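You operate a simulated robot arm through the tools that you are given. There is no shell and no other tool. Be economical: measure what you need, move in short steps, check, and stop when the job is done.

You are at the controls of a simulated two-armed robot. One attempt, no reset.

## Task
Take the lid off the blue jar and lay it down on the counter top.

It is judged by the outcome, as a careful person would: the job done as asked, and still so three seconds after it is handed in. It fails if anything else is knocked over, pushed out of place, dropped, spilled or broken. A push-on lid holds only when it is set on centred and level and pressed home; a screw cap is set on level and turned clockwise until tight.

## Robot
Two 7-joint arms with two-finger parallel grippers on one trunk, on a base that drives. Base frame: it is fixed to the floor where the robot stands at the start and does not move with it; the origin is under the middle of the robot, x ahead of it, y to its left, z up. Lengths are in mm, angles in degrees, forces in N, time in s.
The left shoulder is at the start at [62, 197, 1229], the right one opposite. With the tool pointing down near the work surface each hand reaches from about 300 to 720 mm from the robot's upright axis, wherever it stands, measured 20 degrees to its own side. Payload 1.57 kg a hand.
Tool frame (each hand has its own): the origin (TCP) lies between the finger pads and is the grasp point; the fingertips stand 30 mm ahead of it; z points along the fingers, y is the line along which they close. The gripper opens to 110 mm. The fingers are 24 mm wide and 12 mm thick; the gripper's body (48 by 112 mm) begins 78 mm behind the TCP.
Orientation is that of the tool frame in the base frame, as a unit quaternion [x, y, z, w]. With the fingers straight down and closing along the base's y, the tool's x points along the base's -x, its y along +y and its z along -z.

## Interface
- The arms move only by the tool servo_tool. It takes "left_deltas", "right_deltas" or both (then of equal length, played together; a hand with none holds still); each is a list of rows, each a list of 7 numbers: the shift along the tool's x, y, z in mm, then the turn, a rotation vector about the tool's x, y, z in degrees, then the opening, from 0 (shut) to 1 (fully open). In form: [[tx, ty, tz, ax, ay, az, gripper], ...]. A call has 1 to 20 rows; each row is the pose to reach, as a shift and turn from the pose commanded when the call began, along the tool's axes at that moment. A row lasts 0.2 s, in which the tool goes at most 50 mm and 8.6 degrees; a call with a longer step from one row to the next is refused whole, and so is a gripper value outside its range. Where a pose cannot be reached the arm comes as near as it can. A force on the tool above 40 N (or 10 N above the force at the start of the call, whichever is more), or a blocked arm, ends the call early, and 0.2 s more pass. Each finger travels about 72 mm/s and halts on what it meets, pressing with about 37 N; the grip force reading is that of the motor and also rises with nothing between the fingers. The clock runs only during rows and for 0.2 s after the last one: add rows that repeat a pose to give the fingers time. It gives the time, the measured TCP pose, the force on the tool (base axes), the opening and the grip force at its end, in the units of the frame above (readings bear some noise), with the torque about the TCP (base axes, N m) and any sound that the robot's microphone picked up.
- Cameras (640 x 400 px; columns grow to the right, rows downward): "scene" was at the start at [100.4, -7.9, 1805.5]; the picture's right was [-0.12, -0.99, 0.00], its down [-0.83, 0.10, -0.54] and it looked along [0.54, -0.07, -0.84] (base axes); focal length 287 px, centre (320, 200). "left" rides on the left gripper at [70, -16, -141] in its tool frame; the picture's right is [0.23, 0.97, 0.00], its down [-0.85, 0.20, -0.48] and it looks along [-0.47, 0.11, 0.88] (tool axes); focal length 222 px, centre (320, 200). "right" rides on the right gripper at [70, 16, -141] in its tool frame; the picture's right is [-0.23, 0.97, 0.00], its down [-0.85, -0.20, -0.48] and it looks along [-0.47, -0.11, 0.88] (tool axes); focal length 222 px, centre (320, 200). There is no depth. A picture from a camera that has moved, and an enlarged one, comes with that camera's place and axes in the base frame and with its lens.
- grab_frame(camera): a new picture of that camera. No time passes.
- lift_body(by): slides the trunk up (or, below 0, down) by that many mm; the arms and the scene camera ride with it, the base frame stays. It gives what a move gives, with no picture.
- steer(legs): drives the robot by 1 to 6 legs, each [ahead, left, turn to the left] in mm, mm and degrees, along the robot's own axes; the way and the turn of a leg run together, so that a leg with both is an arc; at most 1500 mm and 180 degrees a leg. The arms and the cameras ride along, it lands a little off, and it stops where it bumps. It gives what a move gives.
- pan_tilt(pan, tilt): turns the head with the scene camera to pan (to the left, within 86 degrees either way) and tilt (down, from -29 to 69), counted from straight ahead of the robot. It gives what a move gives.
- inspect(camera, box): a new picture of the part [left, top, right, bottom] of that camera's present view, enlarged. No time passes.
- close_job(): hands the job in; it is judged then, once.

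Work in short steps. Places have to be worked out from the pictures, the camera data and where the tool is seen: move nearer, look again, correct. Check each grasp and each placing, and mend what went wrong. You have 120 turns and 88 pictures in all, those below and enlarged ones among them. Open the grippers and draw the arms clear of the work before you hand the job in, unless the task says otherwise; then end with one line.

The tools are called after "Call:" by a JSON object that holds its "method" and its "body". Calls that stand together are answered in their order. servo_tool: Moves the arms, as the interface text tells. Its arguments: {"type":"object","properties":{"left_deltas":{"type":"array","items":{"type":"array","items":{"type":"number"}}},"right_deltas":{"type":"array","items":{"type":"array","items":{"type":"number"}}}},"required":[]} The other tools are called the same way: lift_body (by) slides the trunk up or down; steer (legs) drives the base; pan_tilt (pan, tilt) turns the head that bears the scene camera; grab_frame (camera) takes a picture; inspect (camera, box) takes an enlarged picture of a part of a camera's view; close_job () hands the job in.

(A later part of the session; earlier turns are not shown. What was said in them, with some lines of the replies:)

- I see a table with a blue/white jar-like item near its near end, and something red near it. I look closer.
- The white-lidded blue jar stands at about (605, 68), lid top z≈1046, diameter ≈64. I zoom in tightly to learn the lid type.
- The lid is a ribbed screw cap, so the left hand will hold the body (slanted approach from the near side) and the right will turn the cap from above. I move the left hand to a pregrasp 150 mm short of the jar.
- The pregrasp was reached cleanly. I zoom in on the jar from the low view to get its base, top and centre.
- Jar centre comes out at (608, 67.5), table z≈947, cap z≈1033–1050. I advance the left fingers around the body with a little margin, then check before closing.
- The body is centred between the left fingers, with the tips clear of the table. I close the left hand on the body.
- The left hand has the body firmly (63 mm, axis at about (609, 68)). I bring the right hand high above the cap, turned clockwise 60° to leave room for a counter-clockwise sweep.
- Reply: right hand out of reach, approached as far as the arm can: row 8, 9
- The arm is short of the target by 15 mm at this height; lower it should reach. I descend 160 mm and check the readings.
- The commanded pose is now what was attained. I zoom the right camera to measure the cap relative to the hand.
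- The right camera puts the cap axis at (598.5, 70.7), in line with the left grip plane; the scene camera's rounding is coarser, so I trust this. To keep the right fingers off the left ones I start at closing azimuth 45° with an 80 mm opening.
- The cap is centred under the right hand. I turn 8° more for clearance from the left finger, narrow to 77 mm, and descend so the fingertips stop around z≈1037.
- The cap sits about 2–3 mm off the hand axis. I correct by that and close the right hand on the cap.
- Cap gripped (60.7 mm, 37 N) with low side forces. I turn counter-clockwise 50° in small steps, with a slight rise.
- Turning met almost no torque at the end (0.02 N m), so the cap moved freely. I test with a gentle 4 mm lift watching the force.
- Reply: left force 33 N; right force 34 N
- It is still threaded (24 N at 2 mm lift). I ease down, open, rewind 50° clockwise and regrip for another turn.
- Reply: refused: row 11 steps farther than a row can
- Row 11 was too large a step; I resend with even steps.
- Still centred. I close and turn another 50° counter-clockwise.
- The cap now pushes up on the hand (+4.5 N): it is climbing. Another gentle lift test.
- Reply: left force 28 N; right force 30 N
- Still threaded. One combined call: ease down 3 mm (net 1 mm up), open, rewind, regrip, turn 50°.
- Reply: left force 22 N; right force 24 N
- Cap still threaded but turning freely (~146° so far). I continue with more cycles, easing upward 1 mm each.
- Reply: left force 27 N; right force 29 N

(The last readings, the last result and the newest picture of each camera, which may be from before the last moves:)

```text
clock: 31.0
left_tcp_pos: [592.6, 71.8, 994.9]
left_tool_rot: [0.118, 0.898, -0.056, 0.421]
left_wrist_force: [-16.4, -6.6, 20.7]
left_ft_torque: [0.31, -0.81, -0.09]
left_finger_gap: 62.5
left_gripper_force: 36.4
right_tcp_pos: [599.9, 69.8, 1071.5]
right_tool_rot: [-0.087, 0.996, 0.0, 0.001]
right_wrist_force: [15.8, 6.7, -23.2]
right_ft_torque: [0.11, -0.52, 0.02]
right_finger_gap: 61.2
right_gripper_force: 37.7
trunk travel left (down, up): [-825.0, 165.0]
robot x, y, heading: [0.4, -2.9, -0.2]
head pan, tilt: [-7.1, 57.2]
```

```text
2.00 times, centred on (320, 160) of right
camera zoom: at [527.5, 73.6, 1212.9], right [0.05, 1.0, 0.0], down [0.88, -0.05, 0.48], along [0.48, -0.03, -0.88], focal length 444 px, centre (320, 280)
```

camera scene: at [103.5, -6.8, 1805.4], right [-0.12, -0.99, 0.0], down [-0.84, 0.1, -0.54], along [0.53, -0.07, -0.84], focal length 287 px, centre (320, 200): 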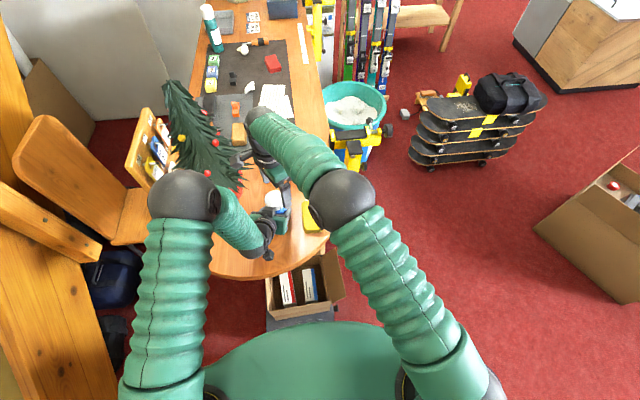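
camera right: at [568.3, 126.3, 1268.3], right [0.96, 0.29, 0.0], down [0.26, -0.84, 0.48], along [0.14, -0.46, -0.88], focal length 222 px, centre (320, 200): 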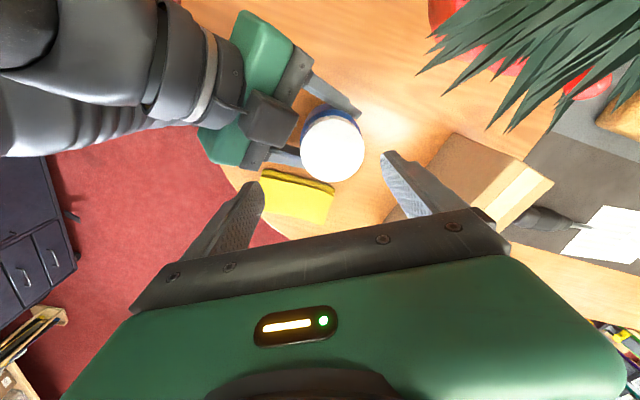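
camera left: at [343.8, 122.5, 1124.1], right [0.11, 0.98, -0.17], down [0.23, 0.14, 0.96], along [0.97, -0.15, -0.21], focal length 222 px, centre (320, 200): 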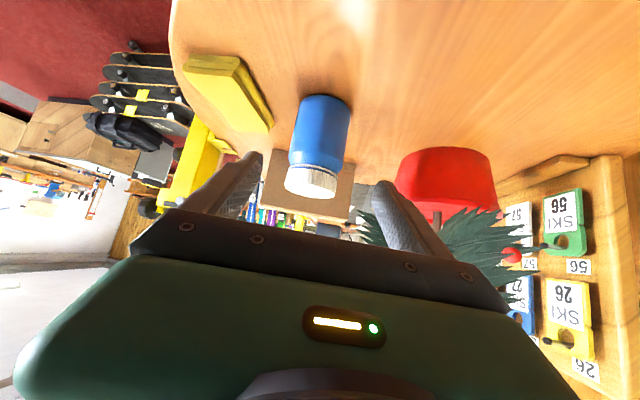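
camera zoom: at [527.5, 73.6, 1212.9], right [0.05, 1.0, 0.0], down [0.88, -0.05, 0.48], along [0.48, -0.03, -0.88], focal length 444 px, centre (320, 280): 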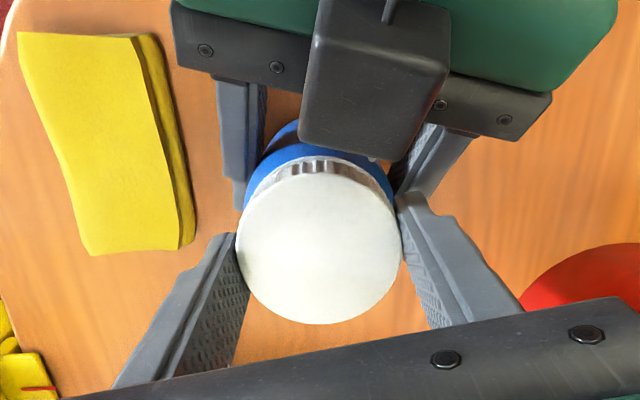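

No sign of release at ~194°. I run two further cycles without lift tests.

Call:
{"method": "servo_tool", "body": {"right_deltas": [[0, 0, 3, 0, 0, 0, 0.4], [0, 0, 3, 0, 0, 0, 0.55], [0, 0, 3, 0, 0, 0, 0.7], [0, 0, 3, 0, 0, 0, 0.7], [0, 0, 3, 0, 0, 8, 0.7], [0, 0, 3, 0, 0, 16, 0.7], [0, 0, 3, 0, 0, 24, 0.7], [0, 0, 3, 0, 0, 32, 0.7], [0, 0, 3, 0, 0, 40, 0.7], [0, 0, 3, 0, 0, 48, 0.7], [0, 0, 3, 0, 0, 48, 0.55], [0, 0, 3, 0, 0, 48, 0.4], [0, 0, 3, 0, 0, 48, 0.4], [0, 0, 3, 0, 0, 40, 0.4], [0, 0, 3, 0, 0, 32, 0.4], [0, 0, 3, 0, 0, 24, 0.4], [0, 0, 3, 0, 0, 16, 0.4], [0, 0, 3, 0, 0, 8, 0.4], [0, 0, 3, 0, 0, 0, 0.4], [0, 0, 3, 0, 0, -4, 0.4]]}}

Call:
{"method": "servo_tool", "body": {"right_deltas": [[0, 0, 0, 0, 0, 0, 0.4], [0, 0, -0.5, 0, 0, 0, 0.55], [0, 0, -0.5, 0, 0, 0, 0.7], [0, 0, -0.5, 0, 0, 0, 0.7], [0, 0, -0.5, 0, 0, 8, 0.7], [0, 0, -0.5, 0, 0, 16, 0.7], [0, 0, -0.5, 0, 0, 24, 0.7], [0, 0, -0.5, 0, 0, 32, 0.7], [0, 0, -0.5, 0, 0, 40, 0.7], [0, 0, -0.5, 0, 0, 48, 0.7], [0, 0, -0.5, 0, 0, 52, 0.55], [0, 0, -0.5, 0, 0, 52, 0.4], [0, 0, -0.5, 0, 0, 52, 0.4], [0, 0, -0.5, 0, 0, 44, 0.4], [0, 0, -0.5, 0, 0, 36, 0.4], [0, 0, -0.5, 0, 0, 28, 0.4], [0, 0, -0.5, 0, 0, 20, 0.4], [0, 0, -0.5, 0, 0, 12, 0.4], [0, 0, -0.5, 0, 0, 4, 0.4], [0, 0, -0.5, 0, 0, 0, 0.4]]}}

Call:
{"method": "servo_tool", "body": {"right_deltas": [[0, 0, -1, 0, 0, 0, 0.4], [0, 0, -2, 0, 0, 0, 0.4], [0, 0, -3, 0, 0, 0, 0.4]]}}

Call:
{"method": "inspect", "body": {"camera": "scene", "box": [240, 170, 320, 230]}}

```text
clock: 35.2
left_tcp_pos: [592.6, 72.4, 993.6]
left_tool_rot: [0.119, 0.898, -0.056, 0.419]
left_wrist_force: [1.5, -5.5, -1.5]
left_ft_torque: [0.4, 0.26, 0.0]
left_finger_gap: 62.5
left_gripper_force: 37.5
right_tcp_pos: [600.3, 70.3, 1068.9]
right_tool_rot: [-0.123, 0.992, 0.0, -0.001]
right_wrist_force: [-1.8, 5.1, 2.6]
right_ft_torque: [-0.06, -0.07, -0.04]
right_finger_gap: 60.4
right_gripper_force: 37.3
trunk travel left (down, up): [-825.0, 165.0]
robot x, y, heading: [1.0, -0.7, -0.1]
head pan, tilt: [-7.1, 57.2]
```

```text
clock: 39.4
left_tcp_pos: [591.8, 73.0, 993.6]
left_tool_rot: [0.117, 0.899, -0.055, 0.419]
left_wrist_force: [0.3, -1.3, 0.2]
left_ft_torque: [0.03, 0.03, 0.03]
left_finger_gap: 62.6
left_gripper_force: 36.8
right_tcp_pos: [599.8, 70.9, 1069.3]
right_tool_rot: [-0.123, 0.992, 0.0, -0.001]
right_wrist_force: [0.0, 0.4, -0.2]
right_ft_torque: [0.01, 0.01, -0.02]
right_finger_gap: 59.3
right_gripper_force: 37.0
trunk travel left (down, up): [-825.0, 165.0]
robot x, y, heading: [-2.0, -3.2, -0.0]
head pan, tilt: [-7.1, 57.2]
```

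```text
clock: 40.2
left_tcp_pos: [590.8, 72.3, 994.8]
left_tool_rot: [0.117, 0.899, -0.054, 0.419]
left_wrist_force: [0.4, -1.5, 0.3]
left_ft_torque: [0.09, 0.08, -0.05]
left_finger_gap: 62.7
left_gripper_force: 37.2
right_tcp_pos: [599.3, 70.7, 1072.3]
right_tool_rot: [-0.122, 0.993, 0.0, 0.0]
right_wrist_force: [-1.7, 1.1, -1.9]
right_ft_torque: [-0.01, -0.03, -0.02]
right_finger_gap: 59.4
right_gripper_force: 36.6
trunk travel left (down, up): [-825.0, 165.0]
robot x, y, heading: [0.4, 0.7, -0.1]
head pan, tilt: [-7.1, 57.2]
```

```text
6.67 times, centred on (280, 200) of scene
camera zoom: at [103.7, -6.7, 1805.3], right [-0.12, -0.99, 0.0], down [-0.84, 0.1, -0.54], along [0.53, -0.07, -0.84], focal length 1916 px, centre (587, 200)
```

zoom: 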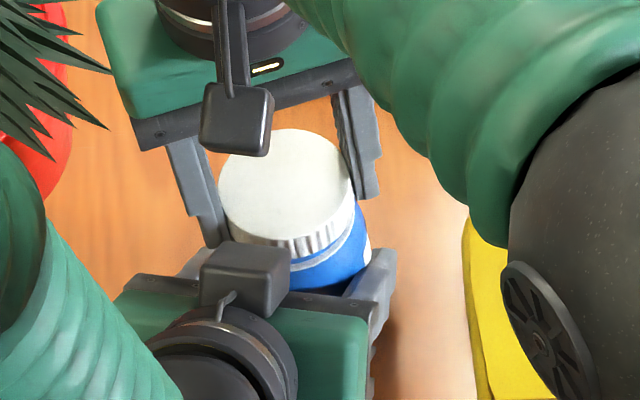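

The cap is free: it rose 3 mm with almost no force. I lift it straight up.

Call:
{"method": "servo_tool", "body": {"right_deltas": [[0, 0, -5, 0, 0, 0, 0.4], [0, 0, -12, 0, 0, 0, 0.4], [0, 0, -22, 0, 0, 0, 0.4], [0, 0, -40, 0, 0, 0, 0.4], [0, 0, -60, 0, 0, 0, 0.4], [0, 0, -60, 0, 0, 0, 0.4]]}}

Call:
{"method": "grab_frame", "body": {"camera": "scene"}}

Call:
{"method": "grab_frame", "body": {"camera": "right"}}

```text
clock: 41.6
left_tcp_pos: [592.1, 72.0, 992.6]
left_tool_rot: [0.119, 0.899, -0.056, 0.418]
left_wrist_force: [0.1, -0.7, -1.3]
left_ft_torque: [0.02, -0.01, 0.0]
left_finger_gap: 62.6
left_gripper_force: 37.1
right_tcp_pos: [599.9, 69.8, 1132.2]
right_tool_rot: [-0.121, 0.993, -0.001, -0.001]
right_wrist_force: [0.4, -0.4, -0.4]
right_ft_torque: [0.0, -0.01, 0.02]
right_finger_gap: 59.2
right_gripper_force: 36.9
trunk travel left (down, up): [-825.0, 165.0]
robot x, y, heading: [-0.8, -3.3, -0.2]
head pan, tilt: [-7.1, 57.2]
```

```text
51 pictures are left
camera scene: at [103.9, -6.8, 1805.3], right [-0.12, -0.99, 0.0], down [-0.84, 0.1, -0.54], along [0.53, -0.07, -0.84], focal length 287 px, centre (320, 200)
```

scene: 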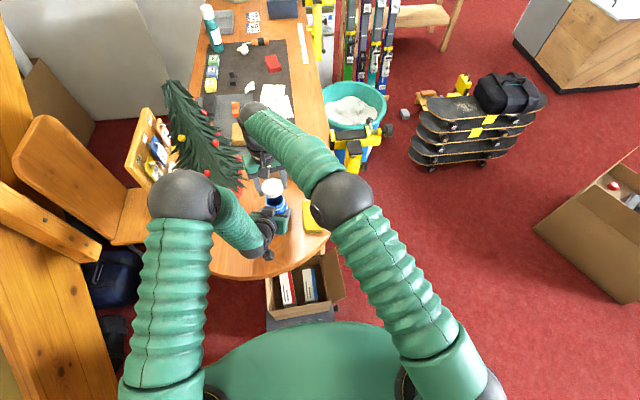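

```text
50 pictures are left
camera right: at [526.7, 68.4, 1273.8], right [-0.02, 1.0, 0.0], down [0.88, 0.01, 0.48], along [0.48, 0.01, -0.88], focal length 222 px, centre (320, 200)
```

right: 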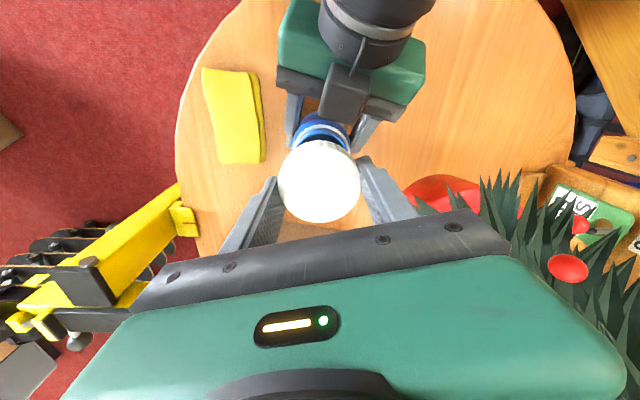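

The cap is off and in the right hand, the jar upright below. I release the jar with the left hand and back out along its approach.

Call:
{"method": "servo_tool", "body": {"left_deltas": [[0, 0, 0, 0, 0, 0, 0.7], [0, 0, 0, 0, 0, 0, 0.85], [0, 0, 0, 0, 0, 0, 0.85], [0, 0, -20, 0, 0, 0, 0.85], [0, 0, -50, 0, 0, 0, 0.85], [0, 0, -80, 0, 0, 0, 0.85], [0, 0, -110, 0, 0, 0, 0.85], [0, 0, -140, 0, 0, 0, 0.85], [0, 0, -140, 0, 0, 0, 0.85]]}}

Call:
{"method": "grab_frame", "body": {"camera": "scene"}}

Call:
{"method": "grab_frame", "body": {"camera": "left"}}

```text
clock: 43.6
left_tcp_pos: [489.1, 100.2, 1083.1]
left_tool_rot: [0.118, 0.899, -0.055, 0.419]
left_wrist_force: [0.2, -1.4, 0.0]
left_ft_torque: [0.01, -0.01, 0.01]
left_finger_gap: 93.6
left_gripper_force: 0.1
right_tcp_pos: [600.2, 70.4, 1131.7]
right_tool_rot: [-0.122, 0.993, 0.0, -0.001]
right_wrist_force: [0.4, -0.7, 0.3]
right_ft_torque: [-0.01, -0.01, 0.03]
right_finger_gap: 59.4
right_gripper_force: 36.9
trunk travel left (down, up): [-825.0, 165.0]
robot x, y, heading: [-0.2, -5.6, 0.1]
head pan, tilt: [-7.1, 57.2]
```

```text
49 pictures are left
camera scene: at [102.8, -6.5, 1805.4], right [-0.12, -0.99, 0.0], down [-0.84, 0.1, -0.54], along [0.53, -0.07, -0.84], focal length 287 px, centre (320, 200)
```

scene: 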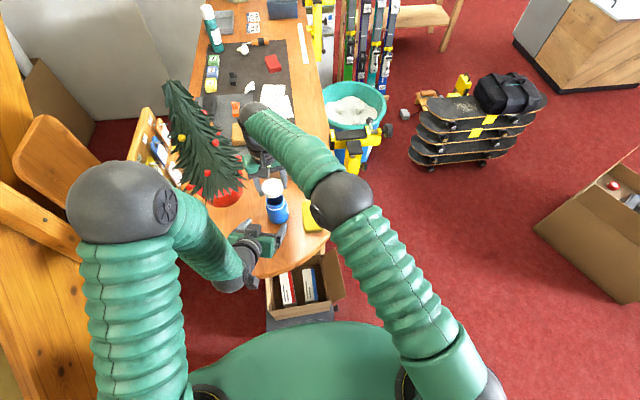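

```text
48 pictures are left
camera left: at [336.9, 124.8, 1121.4], right [0.11, 0.98, -0.17], down [0.23, 0.15, 0.96], along [0.97, -0.15, -0.21], focal length 222 px, centre (320, 200)
```

left: 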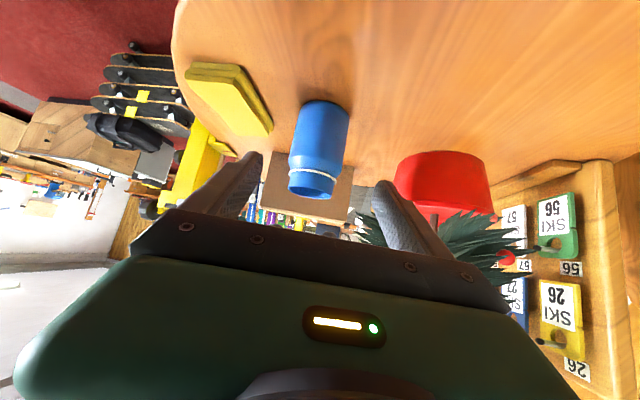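

The jar stands upright without its lid. I draw the left hand up and to its side to free the near part of the table.

Call:
{"method": "servo_tool", "body": {"left_deltas": [[-10, 15, -29, 0, 0, 0, 0.85], [-20, 31, -59, 0, 0, 0, 0.85], [-30, 46, -88, 0, 0, 0, 0.85], [-41, 62, -118, 0, 0, 0, 0.85], [-51, 77, -147, 0, 0, 0, 0.85], [-61, 93, -177, 0, 0, 0, 0.85], [-71, 108, -206, 0, 0, 0, 0.85], [-71, 108, -206, 0, 0, 0, 0.85]]}}

Call:
{"method": "grab_frame", "body": {"camera": "scene"}}

```text
clock: 45.4
left_tcp_pos: [436.7, 245.8, 1285.9]
left_tool_rot: [0.118, 0.899, -0.056, 0.417]
left_wrist_force: [-0.3, -0.7, -0.4]
left_ft_torque: [0.02, 0.0, -0.01]
left_finger_gap: 93.4
left_gripper_force: 0.0
left hand out of reach, approached as far as the arm can: row 2, 3, 4, 5, 6, 7, 8
right_tcp_pos: [599.0, 70.0, 1132.8]
right_tool_rot: [-0.122, 0.993, 0.0, -0.002]
right_wrist_force: [-0.5, 0.6, 0.2]
right_ft_torque: [-0.03, 0.03, 0.01]
right_finger_gap: 59.7
right_gripper_force: 37.0
trunk travel left (down, up): [-825.0, 165.0]
robot x, y, heading: [2.9, -1.0, 0.0]
head pan, tilt: [-7.1, 57.2]
```

```text
47 pictures are left
camera scene: at [101.0, -6.2, 1805.5], right [-0.12, -0.99, 0.0], down [-0.84, 0.1, -0.54], along [0.54, -0.07, -0.84], focal length 287 px, centre (320, 200)
```

scene: 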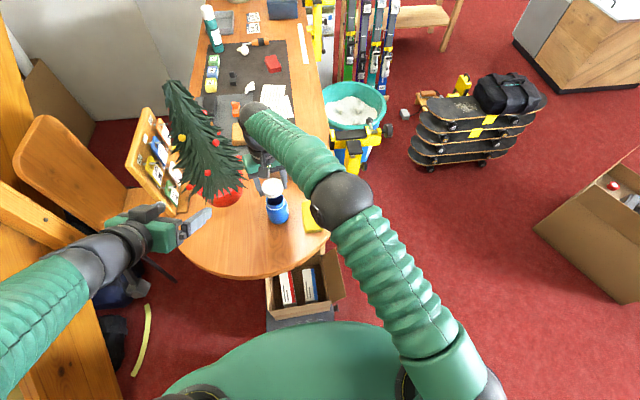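

The left hand is well clear. I carry the cap over the open table area in front of the jar, around (490, 90), keeping height.

Call:
{"method": "servo_tool", "body": {"right_deltas": [[25, 11, 0, 0, 0, 3.5, 0.4], [51, 23, 0, 0, 0, 7, 0.4], [76, 34, 0, 0, 0, 10.5, 0.4], [102, 46, 0, 0, 0, 14, 0.4], [102, 46, 0, 0, 0, 14, 0.4], [102, 46, 35, 0, 0, 14, 0.4], [102, 46, 70, 0, 0, 14, 0.4], [102, 46, 105, 0, 0, 14, 0.4], [102, 46, 120, 0, 0, 14, 0.4], [102, 46, 120, 0, 0, 14, 0.4]]}}

Call:
{"method": "grab_frame", "body": {"camera": "scene"}}

Call:
{"method": "grab_frame", "body": {"camera": "right"}}

Call:
{"method": "grab_frame", "body": {"camera": "left"}}

```text
clock: 47.6
left_tcp_pos: [435.4, 247.2, 1287.8]
left_tool_rot: [0.118, 0.899, -0.056, 0.419]
left_wrist_force: [0.6, 0.4, 0.4]
left_ft_torque: [-0.02, -0.02, 0.0]
left_finger_gap: 93.5
left_gripper_force: 0.0
right_tcp_pos: [501.1, 78.8, 1020.3]
right_tool_rot: [0.017, 1.0, 0.004, 0.004]
right_wrist_force: [0.4, -0.2, -0.6]
right_ft_torque: [-0.03, -0.03, 0.01]
right_finger_gap: 59.8
right_gripper_force: 37.6
trunk travel left (down, up): [-825.0, 165.0]
robot x, y, heading: [1.3, -0.4, 0.3]
head pan, tilt: [-7.1, 57.2]
```

```text
46 pictures are left
camera scene: at [100.6, -5.6, 1806.5], right [-0.12, -0.99, 0.0], down [-0.83, 0.1, -0.54], along [0.54, -0.07, -0.84], focal length 287 px, centre (320, 200)
```

scene: 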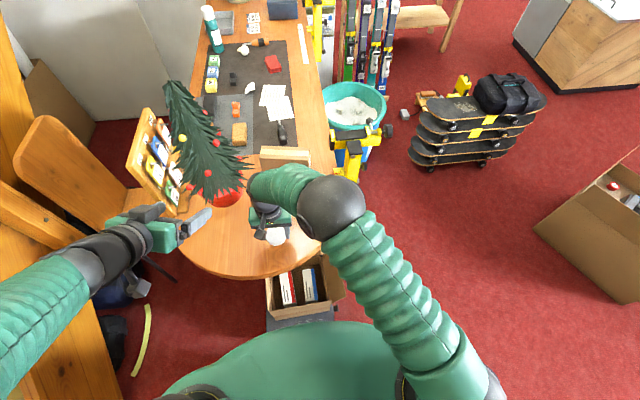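

```text
45 pictures are left
camera right: at [429.4, 95.9, 1161.2], right [0.26, 0.97, 0.01], down [0.84, -0.23, 0.48], along [0.47, -0.12, -0.87], focal length 222 px, centre (320, 200)
```

right: 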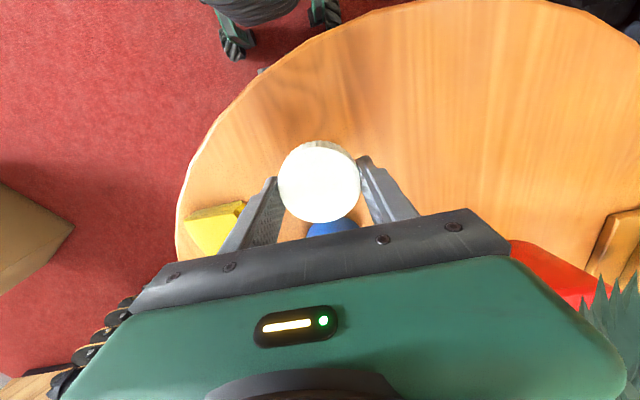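

```text
44 pictures are left
camera left: at [283.3, 270.7, 1325.2], right [0.11, 0.98, -0.18], down [0.23, 0.15, 0.96], along [0.97, -0.15, -0.21], focal length 222 px, centre (320, 200)
```

left: 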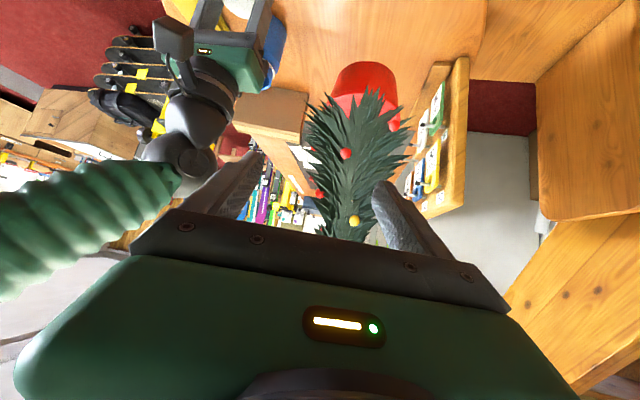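

Cap held level at (501, 79), bottom about 40 mm above the table. To keep the gripper away from the jar I shift 25 mm back toward me and then lower partway.

Call:
{"method": "servo_tool", "body": {"right_deltas": [[12, 5, 0, 0, 0, 0, 0.4], [25, 10, 0, 0, 0, 0, 0.4], [25, 10, 0, 0, 0, 0, 0.4], [25, 10, 10, 0, 0, 0, 0.4], [25, 10, 20, 0, 0, 0, 0.4], [25, 10, 28, 0, 0, 0, 0.4], [25, 10, 28, 0, 0, 0, 0.4]]}}

Call:
{"method": "grab_frame", "body": {"camera": "right"}}

Call:
{"method": "inspect", "body": {"camera": "scene", "box": [220, 180, 340, 280]}}

```text
clock: 49.4
left_tcp_pos: [435.6, 247.0, 1284.5]
left_tool_rot: [0.118, 0.899, -0.055, 0.418]
left_wrist_force: [0.1, 0.0, 0.1]
left_ft_torque: [0.01, 0.02, 0.01]
left_finger_gap: 93.4
left_gripper_force: 0.1
right_tcp_pos: [493.4, 65.5, 993.4]
right_tool_rot: [0.046, 0.999, 0.008, 0.006]
right_wrist_force: [0.1, 0.0, 0.3]
right_ft_torque: [0.0, -0.04, 0.01]
right_finger_gap: 59.6
right_gripper_force: 36.8
trunk travel left (down, up): [-825.0, 165.0]
robot x, y, heading: [0.8, -3.5, -0.1]
head pan, tilt: [-7.1, 57.2]
stopped in row 7 (right hand): the arm was blocked; the commanded pose is now the measured one
```

```text
43 pictures are left
camera right: at [422.1, 86.2, 1134.7], right [0.32, 0.95, 0.02], down [0.83, -0.28, 0.49], along [0.47, -0.14, -0.87], focal length 222 px, centre (320, 200)
```

right: 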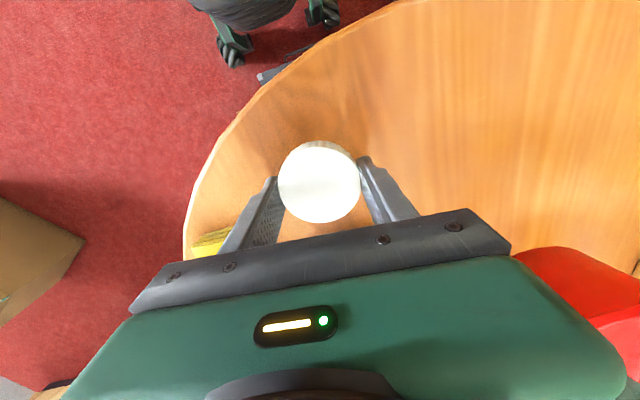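

```text
4.00 times, centred on (280, 230) of scene
camera zoom: at [101.0, -5.9, 1804.2], right [-0.12, -0.99, 0.0], down [-0.84, 0.1, -0.54], along [0.54, -0.07, -0.84], focal length 1150 px, centre (480, 80)
```

zoom: 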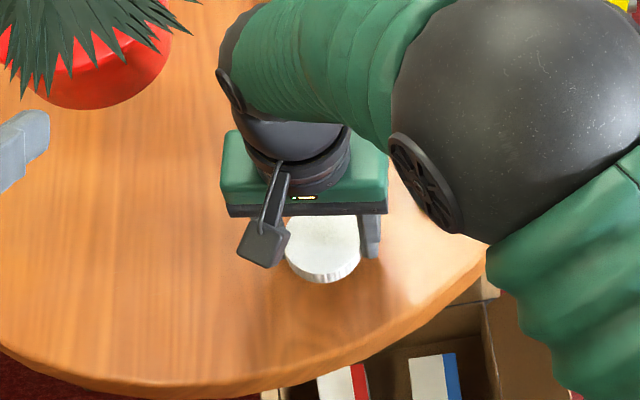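

The right arm reports being blocked without wrist force. I check through the left camera whether anything touches the jar.

Call:
{"method": "inspect", "body": {"camera": "left", "box": [100, 0, 360, 170]}}

```text
2.35 times, centred on (230, 85) of left
camera zoom: at [282.6, 270.0, 1323.1], right [0.11, 0.98, -0.18], down [0.23, 0.15, 0.96], along [0.97, -0.15, -0.21], focal length 523 px, centre (532, 471)
```

zoom: 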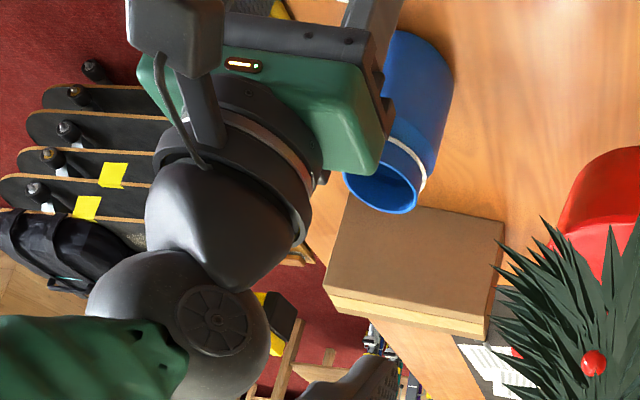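

The jar is untouched; the block looks like a joint limit of the folded right arm. The current spot (493, 65) is free table, so I lower vertically from here.

Call:
{"method": "servo_tool", "body": {"right_deltas": [[0, -2, 2, 0, 0, 0, 0.4], [0, -4, 4, 0, 0, 0, 0.4], [0, -6, 6, 0, 0, 0, 0.4], [0, -6, 8, 0, 0, 0, 0.4], [0, -6, 8, 0, 0, 0, 0.4]]}}

```text
clock: 50.6
left_tcp_pos: [435.5, 246.2, 1287.2]
left_tool_rot: [0.118, 0.899, -0.056, 0.418]
left_wrist_force: [-0.7, -1.1, 0.0]
left_ft_torque: [0.02, -0.03, -0.02]
left_finger_gap: 93.4
left_gripper_force: 0.1
right_tcp_pos: [490.5, 58.5, 986.1]
right_tool_rot: [0.045, 0.999, 0.005, 0.005]
right_wrist_force: [0.5, 0.5, -0.1]
right_ft_torque: [0.02, 0.01, -0.02]
right_finger_gap: 59.7
right_gripper_force: 37.1
trunk travel left (down, up): [-825.0, 165.0]
robot x, y, heading: [2.1, -1.0, -0.2]
head pan, tilt: [-7.1, 57.2]
```

Moving fine at z=986. I lower in 1 mm steps, looking for contact.

Call:
{"method": "servo_tool", "body": {"right_deltas": [[0, 0, 1, 0, 0, 0, 0.4], [0, 0, 2, 0, 0, 0, 0.4], [0, 0, 3, 0, 0, 0, 0.4], [0, 0, 4, 0, 0, 0, 0.4]]}}

Call:
{"method": "inspect", "body": {"camera": "right", "box": [220, 100, 420, 240]}}

Call:
{"method": "inspect", "body": {"camera": "scene", "box": [260, 210, 320, 260]}}

```text
clock: 51.6
left_tcp_pos: [435.0, 245.6, 1286.4]
left_tool_rot: [0.118, 0.899, -0.056, 0.418]
left_wrist_force: [0.4, -0.2, 0.9]
left_ft_torque: [0.02, 0.0, -0.02]
left_finger_gap: 93.4
left_gripper_force: 0.0
right_tcp_pos: [490.9, 59.4, 981.5]
right_tool_rot: [0.046, 0.999, 0.004, 0.006]
right_wrist_force: [0.2, -0.2, 0.4]
right_ft_torque: [-0.03, -0.01, 0.01]
right_finger_gap: 59.6
right_gripper_force: 37.4
trunk travel left (down, up): [-825.0, 165.0]
robot x, y, heading: [-0.1, -1.5, 0.0]
head pan, tilt: [-7.1, 57.2]
```

```text
2.86 times, centred on (320, 170) of right
camera zoom: at [420.6, 79.6, 1121.9], right [0.32, 0.95, 0.01], down [0.83, -0.28, 0.49], along [0.46, -0.14, -0.87], focal length 635 px, centre (320, 286)
```

zoom: 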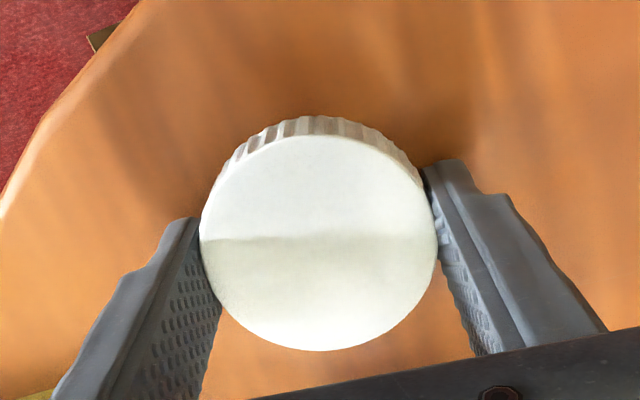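

```text
8.00 times, centred on (290, 235) of scene
camera zoom: at [101.1, -5.9, 1805.7], right [-0.12, -0.99, 0.0], down [-0.84, 0.1, -0.54], along [0.54, -0.07, -0.84], focal length 2299 px, centre (560, -80)
```

zoom: 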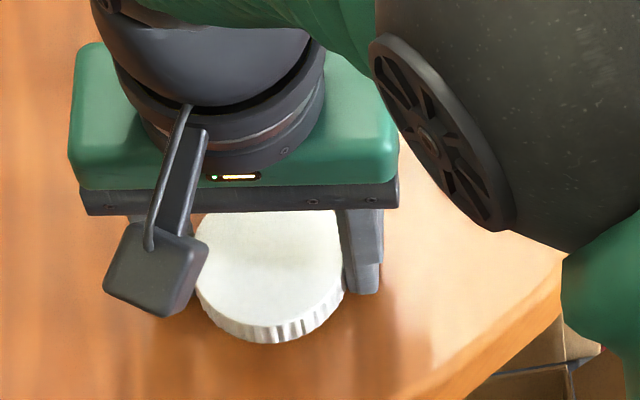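

No contact yet but clearly close. I go on down slowly.

Call:
{"method": "servo_tool", "body": {"right_deltas": [[0, 0, 0.7, 0, 0, 0, 0.4], [0, 0, 1.4, 0, 0, 0, 0.4], [0, 0, 2.1, 0, 0, 0, 0.4], [0, 0, 3, 0, 0, 0, 0.4]]}}

```text
clock: 52.6
left_tcp_pos: [432.6, 245.0, 1287.7]
left_tool_rot: [0.117, 0.899, -0.054, 0.419]
left_wrist_force: [0.2, -0.3, 0.2]
left_ft_torque: [0.01, 0.0, -0.01]
left_finger_gap: 93.6
left_gripper_force: 0.1
right_tcp_pos: [491.6, 58.0, 981.1]
right_tool_rot: [0.047, 0.999, 0.006, 0.008]
right_wrist_force: [-4.0, -0.5, 17.9]
right_ft_torque: [-0.62, 0.36, 0.02]
right_finger_gap: 59.8
right_gripper_force: 37.0
trunk travel left (down, up): [-825.0, 165.0]
robot x, y, heading: [-1.1, -0.6, -0.0]
head pan, tilt: [-7.1, 57.2]
```

Contact with the table (18 N). I ease up 1.5 mm, then open the fingers slowly.

Call:
{"method": "servo_tool", "body": {"right_deltas": [[0, 0, -0.8, 0, 0, 0, 0.4], [0, 0, -1.5, 0, 0, 0, 0.4], [0, 0, -1.5, 0, 0, 0, 0.53], [0, 0, -1.5, 0, 0, 0, 0.57], [0, 0, -1.5, 0, 0, 0, 0.62], [0, 0, -1.5, 0, 0, 0, 0.68], [0, 0, -1.5, 0, 0, 0, 0.72], [0, 0, -1.5, 0, 0, 0, 0.72]]}}

Call:
{"method": "inspect", "body": {"camera": "right", "box": [220, 100, 420, 240]}}

```text
clock: 54.1
left_tcp_pos: [433.4, 247.9, 1284.7]
left_tool_rot: [0.118, 0.899, -0.055, 0.419]
left_wrist_force: [0.3, -0.3, -0.6]
left_ft_torque: [0.01, 0.02, 0.0]
left_finger_gap: 93.7
left_gripper_force: 0.1
right_tcp_pos: [492.5, 60.3, 981.0]
right_tool_rot: [0.047, 0.999, 0.007, 0.008]
right_wrist_force: [-4.2, 11.7, 14.5]
right_ft_torque: [-0.24, 0.31, -0.41]
right_finger_gap: 69.7
right_gripper_force: 0.0
trunk travel left (down, up): [-825.0, 165.0]
robot x, y, heading: [0.2, 2.2, 0.1]
head pan, tilt: [-7.1, 57.2]
stopped in row 7 (right hand): the force on the tool passed its limit at 43 N (the readings are from after the stop); the commanded pose is now the measured one
```

```text
2.86 times, centred on (320, 170) of right
camera zoom: at [420.8, 81.1, 1121.4], right [0.32, 0.95, 0.02], down [0.82, -0.29, 0.49], along [0.47, -0.14, -0.87], focal length 635 px, centre (320, 286)
```

zoom: 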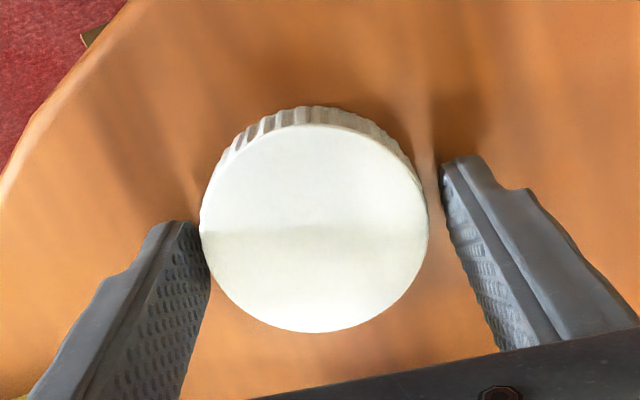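

A fingertip was dragging on the table while opening. I rise 3 mm, centre over the cap, then open more.

Call:
{"method": "servo_tool", "body": {"right_deltas": [[0, 0, -1.5, 0, 0, 0, 0.64], [0, -1, -3, 0, 0, 0, 0.64], [0, -3, -3, 0, 0, 0, 0.66], [0, -3, -3, 0, 0, 0, 0.7], [0, -3, -3, 0, 0, 0, 0.75], [0, -3, -3, 0, 0, 0, 0.75]]}}

Call:
{"method": "inspect", "body": {"camera": "right", "box": [220, 100, 420, 240]}}

```text
clock: 55.5
left_tcp_pos: [434.7, 243.9, 1286.7]
left_tool_rot: [0.118, 0.899, -0.055, 0.419]
left_wrist_force: [-0.1, 0.3, 0.0]
left_ft_torque: [0.03, -0.03, -0.05]
left_finger_gap: 93.5
left_gripper_force: 0.1
right_tcp_pos: [492.4, 54.4, 983.6]
right_tool_rot: [0.046, 0.999, 0.007, 0.007]
right_wrist_force: [0.3, 0.5, 0.3]
right_ft_torque: [-0.02, -0.01, -0.02]
right_finger_gap: 82.7
right_gripper_force: 0.0
trunk travel left (down, up): [-825.0, 165.0]
robot x, y, heading: [-0.6, -0.5, 0.1]
head pan, tilt: [-7.1, 57.2]
```

```text
2.86 times, centred on (320, 170) of right
camera zoom: at [421.4, 74.4, 1124.1], right [0.32, 0.95, 0.02], down [0.83, -0.28, 0.49], along [0.47, -0.14, -0.87], focal length 635 px, centre (320, 286)
```

zoom: 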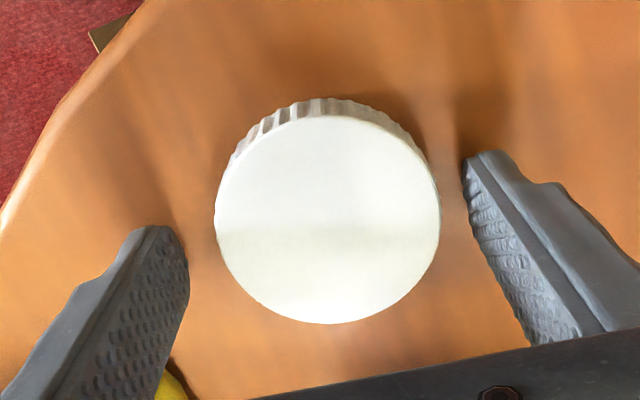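

The cap lies flat and free between the fingers. I raise the right hand straight up, gently first.

Call:
{"method": "servo_tool", "body": {"right_deltas": [[0, 0, -5, 0, 0, 0, 0.75], [0, 0, -15, 0, 0, 0, 0.75], [0, 0, -30, 0, 0, 0, 0.75], [0, 0, -60, 0, 0, 0, 0.75], [0, 0, -95, 0, 0, 0, 0.75], [0, 0, -130, 0, 0, 0, 0.75], [0, 0, -165, 0, 0, 0, 0.75], [0, 0, -200, 0, 0, 0, 0.75], [0, 0, -230, 0, 0, 0, 0.75], [0, 0, -230, 0, 0, 0, 0.75]]}}

Call:
{"method": "grab_frame", "body": {"camera": "right"}}

Call:
{"method": "grab_frame", "body": {"camera": "scene"}}

```text
clock: 57.7
left_tcp_pos: [436.4, 244.5, 1287.4]
left_tool_rot: [0.118, 0.899, -0.055, 0.418]
left_wrist_force: [0.4, 0.8, -0.8]
left_ft_torque: [0.01, 0.03, -0.01]
left_finger_gap: 93.4
left_gripper_force: 0.1
right_tcp_pos: [490.8, 54.1, 1212.9]
right_tool_rot: [0.045, 0.999, 0.006, 0.007]
right_wrist_force: [-1.0, 0.8, 0.3]
right_ft_torque: [0.01, 0.01, 0.02]
right_finger_gap: 82.7
right_gripper_force: 0.0
trunk travel left (down, up): [-825.0, 165.0]
robot x, y, heading: [3.5, 2.9, -0.0]
head pan, tilt: [-7.1, 57.2]
```

```text
36 pictures are left
camera right: at [419.1, 73.2, 1353.8], right [0.31, 0.95, 0.02], down [0.83, -0.28, 0.49], along [0.47, -0.14, -0.87], focal length 222 px, centre (320, 200)
```

right: 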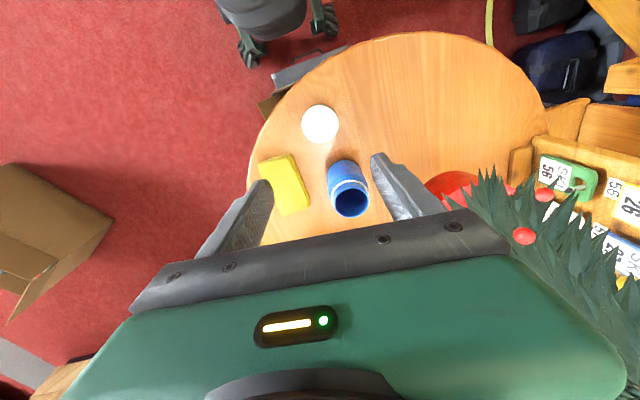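

```text
35 pictures are left
camera scene: at [101.7, -6.2, 1805.7], right [-0.12, -0.99, 0.0], down [-0.84, 0.1, -0.54], along [0.54, -0.07, -0.84], focal length 287 px, centre (320, 200)
```

scene: 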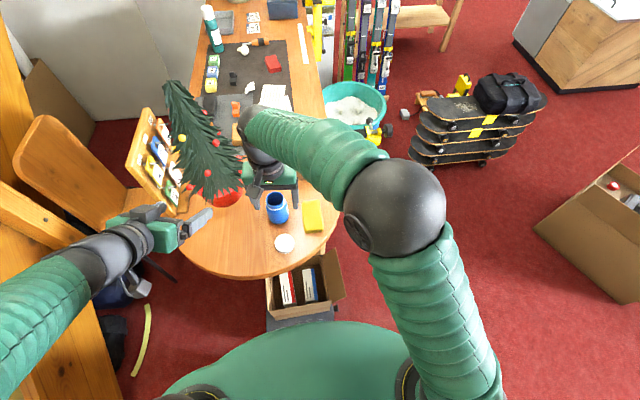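

The cap lies on the table, jar open and upright, sponge, box and tree in place. I draw the right arm back to its side before handing in.

Call:
{"method": "servo_tool", "body": {"right_deltas": [[0, 0, -40, 0, 0, 0, 0.9], [0, 0, -83, 0, 0, 0, 0.9], [19, -33, -83, 0, 0, 0, 0.9], [38, -65, -83, 0, 0, 0, 0.9], [57, -98, -83, 0, 0, 0, 0.9], [76, -130, -83, 0, 0, 0, 0.9], [95, -163, -83, 0, 0, 0, 0.9], [114, -195, -83, 0, 0, 0, 0.9], [114, -195, -83, 0, 0, 0, 0.9]]}}

Call:
{"method": "grab_frame", "body": {"camera": "scene"}}

Call:
{"method": "inspect", "body": {"camera": "scene", "box": [220, 130, 360, 280]}}

```text
clock: 59.7
left_tcp_pos: [436.0, 242.4, 1287.4]
left_tool_rot: [0.119, 0.899, -0.055, 0.418]
left_wrist_force: [0.8, 0.2, 0.5]
left_ft_torque: [0.01, 0.01, -0.01]
left_finger_gap: 93.6
left_gripper_force: 0.0
right_tcp_pos: [356.1, -134.9, 1293.0]
right_tool_rot: [0.045, 0.999, 0.007, 0.008]
right_wrist_force: [-0.7, 0.7, -0.5]
right_ft_torque: [0.02, 0.02, 0.02]
right_finger_gap: 99.2
right_gripper_force: 0.1
trunk travel left (down, up): [-825.0, 165.0]
robot x, y, heading: [-3.4, 4.0, 0.1]
head pan, tilt: [-7.1, 57.2]
```

```text
34 pictures are left
camera scene: at [100.0, -8.3, 1805.5], right [-0.12, -0.99, 0.0], down [-0.83, 0.1, -0.54], along [0.54, -0.07, -0.84], focal length 287 px, centre (320, 200)
```

scene: 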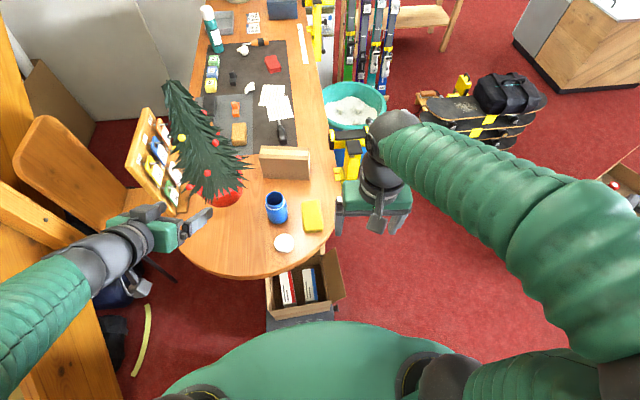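

```text
2.67 times, centred on (290, 205) of scene
camera zoom: at [100.0, -8.3, 1805.5], right [-0.12, -0.99, 0.0], down [-0.83, 0.1, -0.54], along [0.54, -0.07, -0.84], focal length 766 px, centre (400, 187)
```

zoom: 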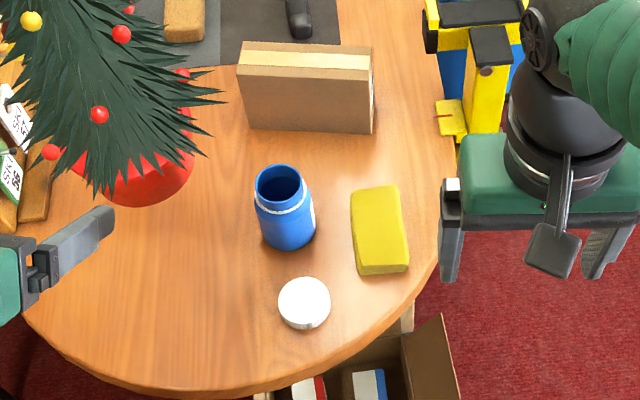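

All is in order: the lid is flat on the counter, the jar stands open, everything else is in place and both arms are clear. I hand in the job.

Call:
{"method": "close_job", "body": {}}

```text
The job is handed in.
```

I unscrewed the blue jar's lid and laid it flat on the counter top in front of the jar; the jar is still standing, nothing else was disturbed, and the job is handed in.
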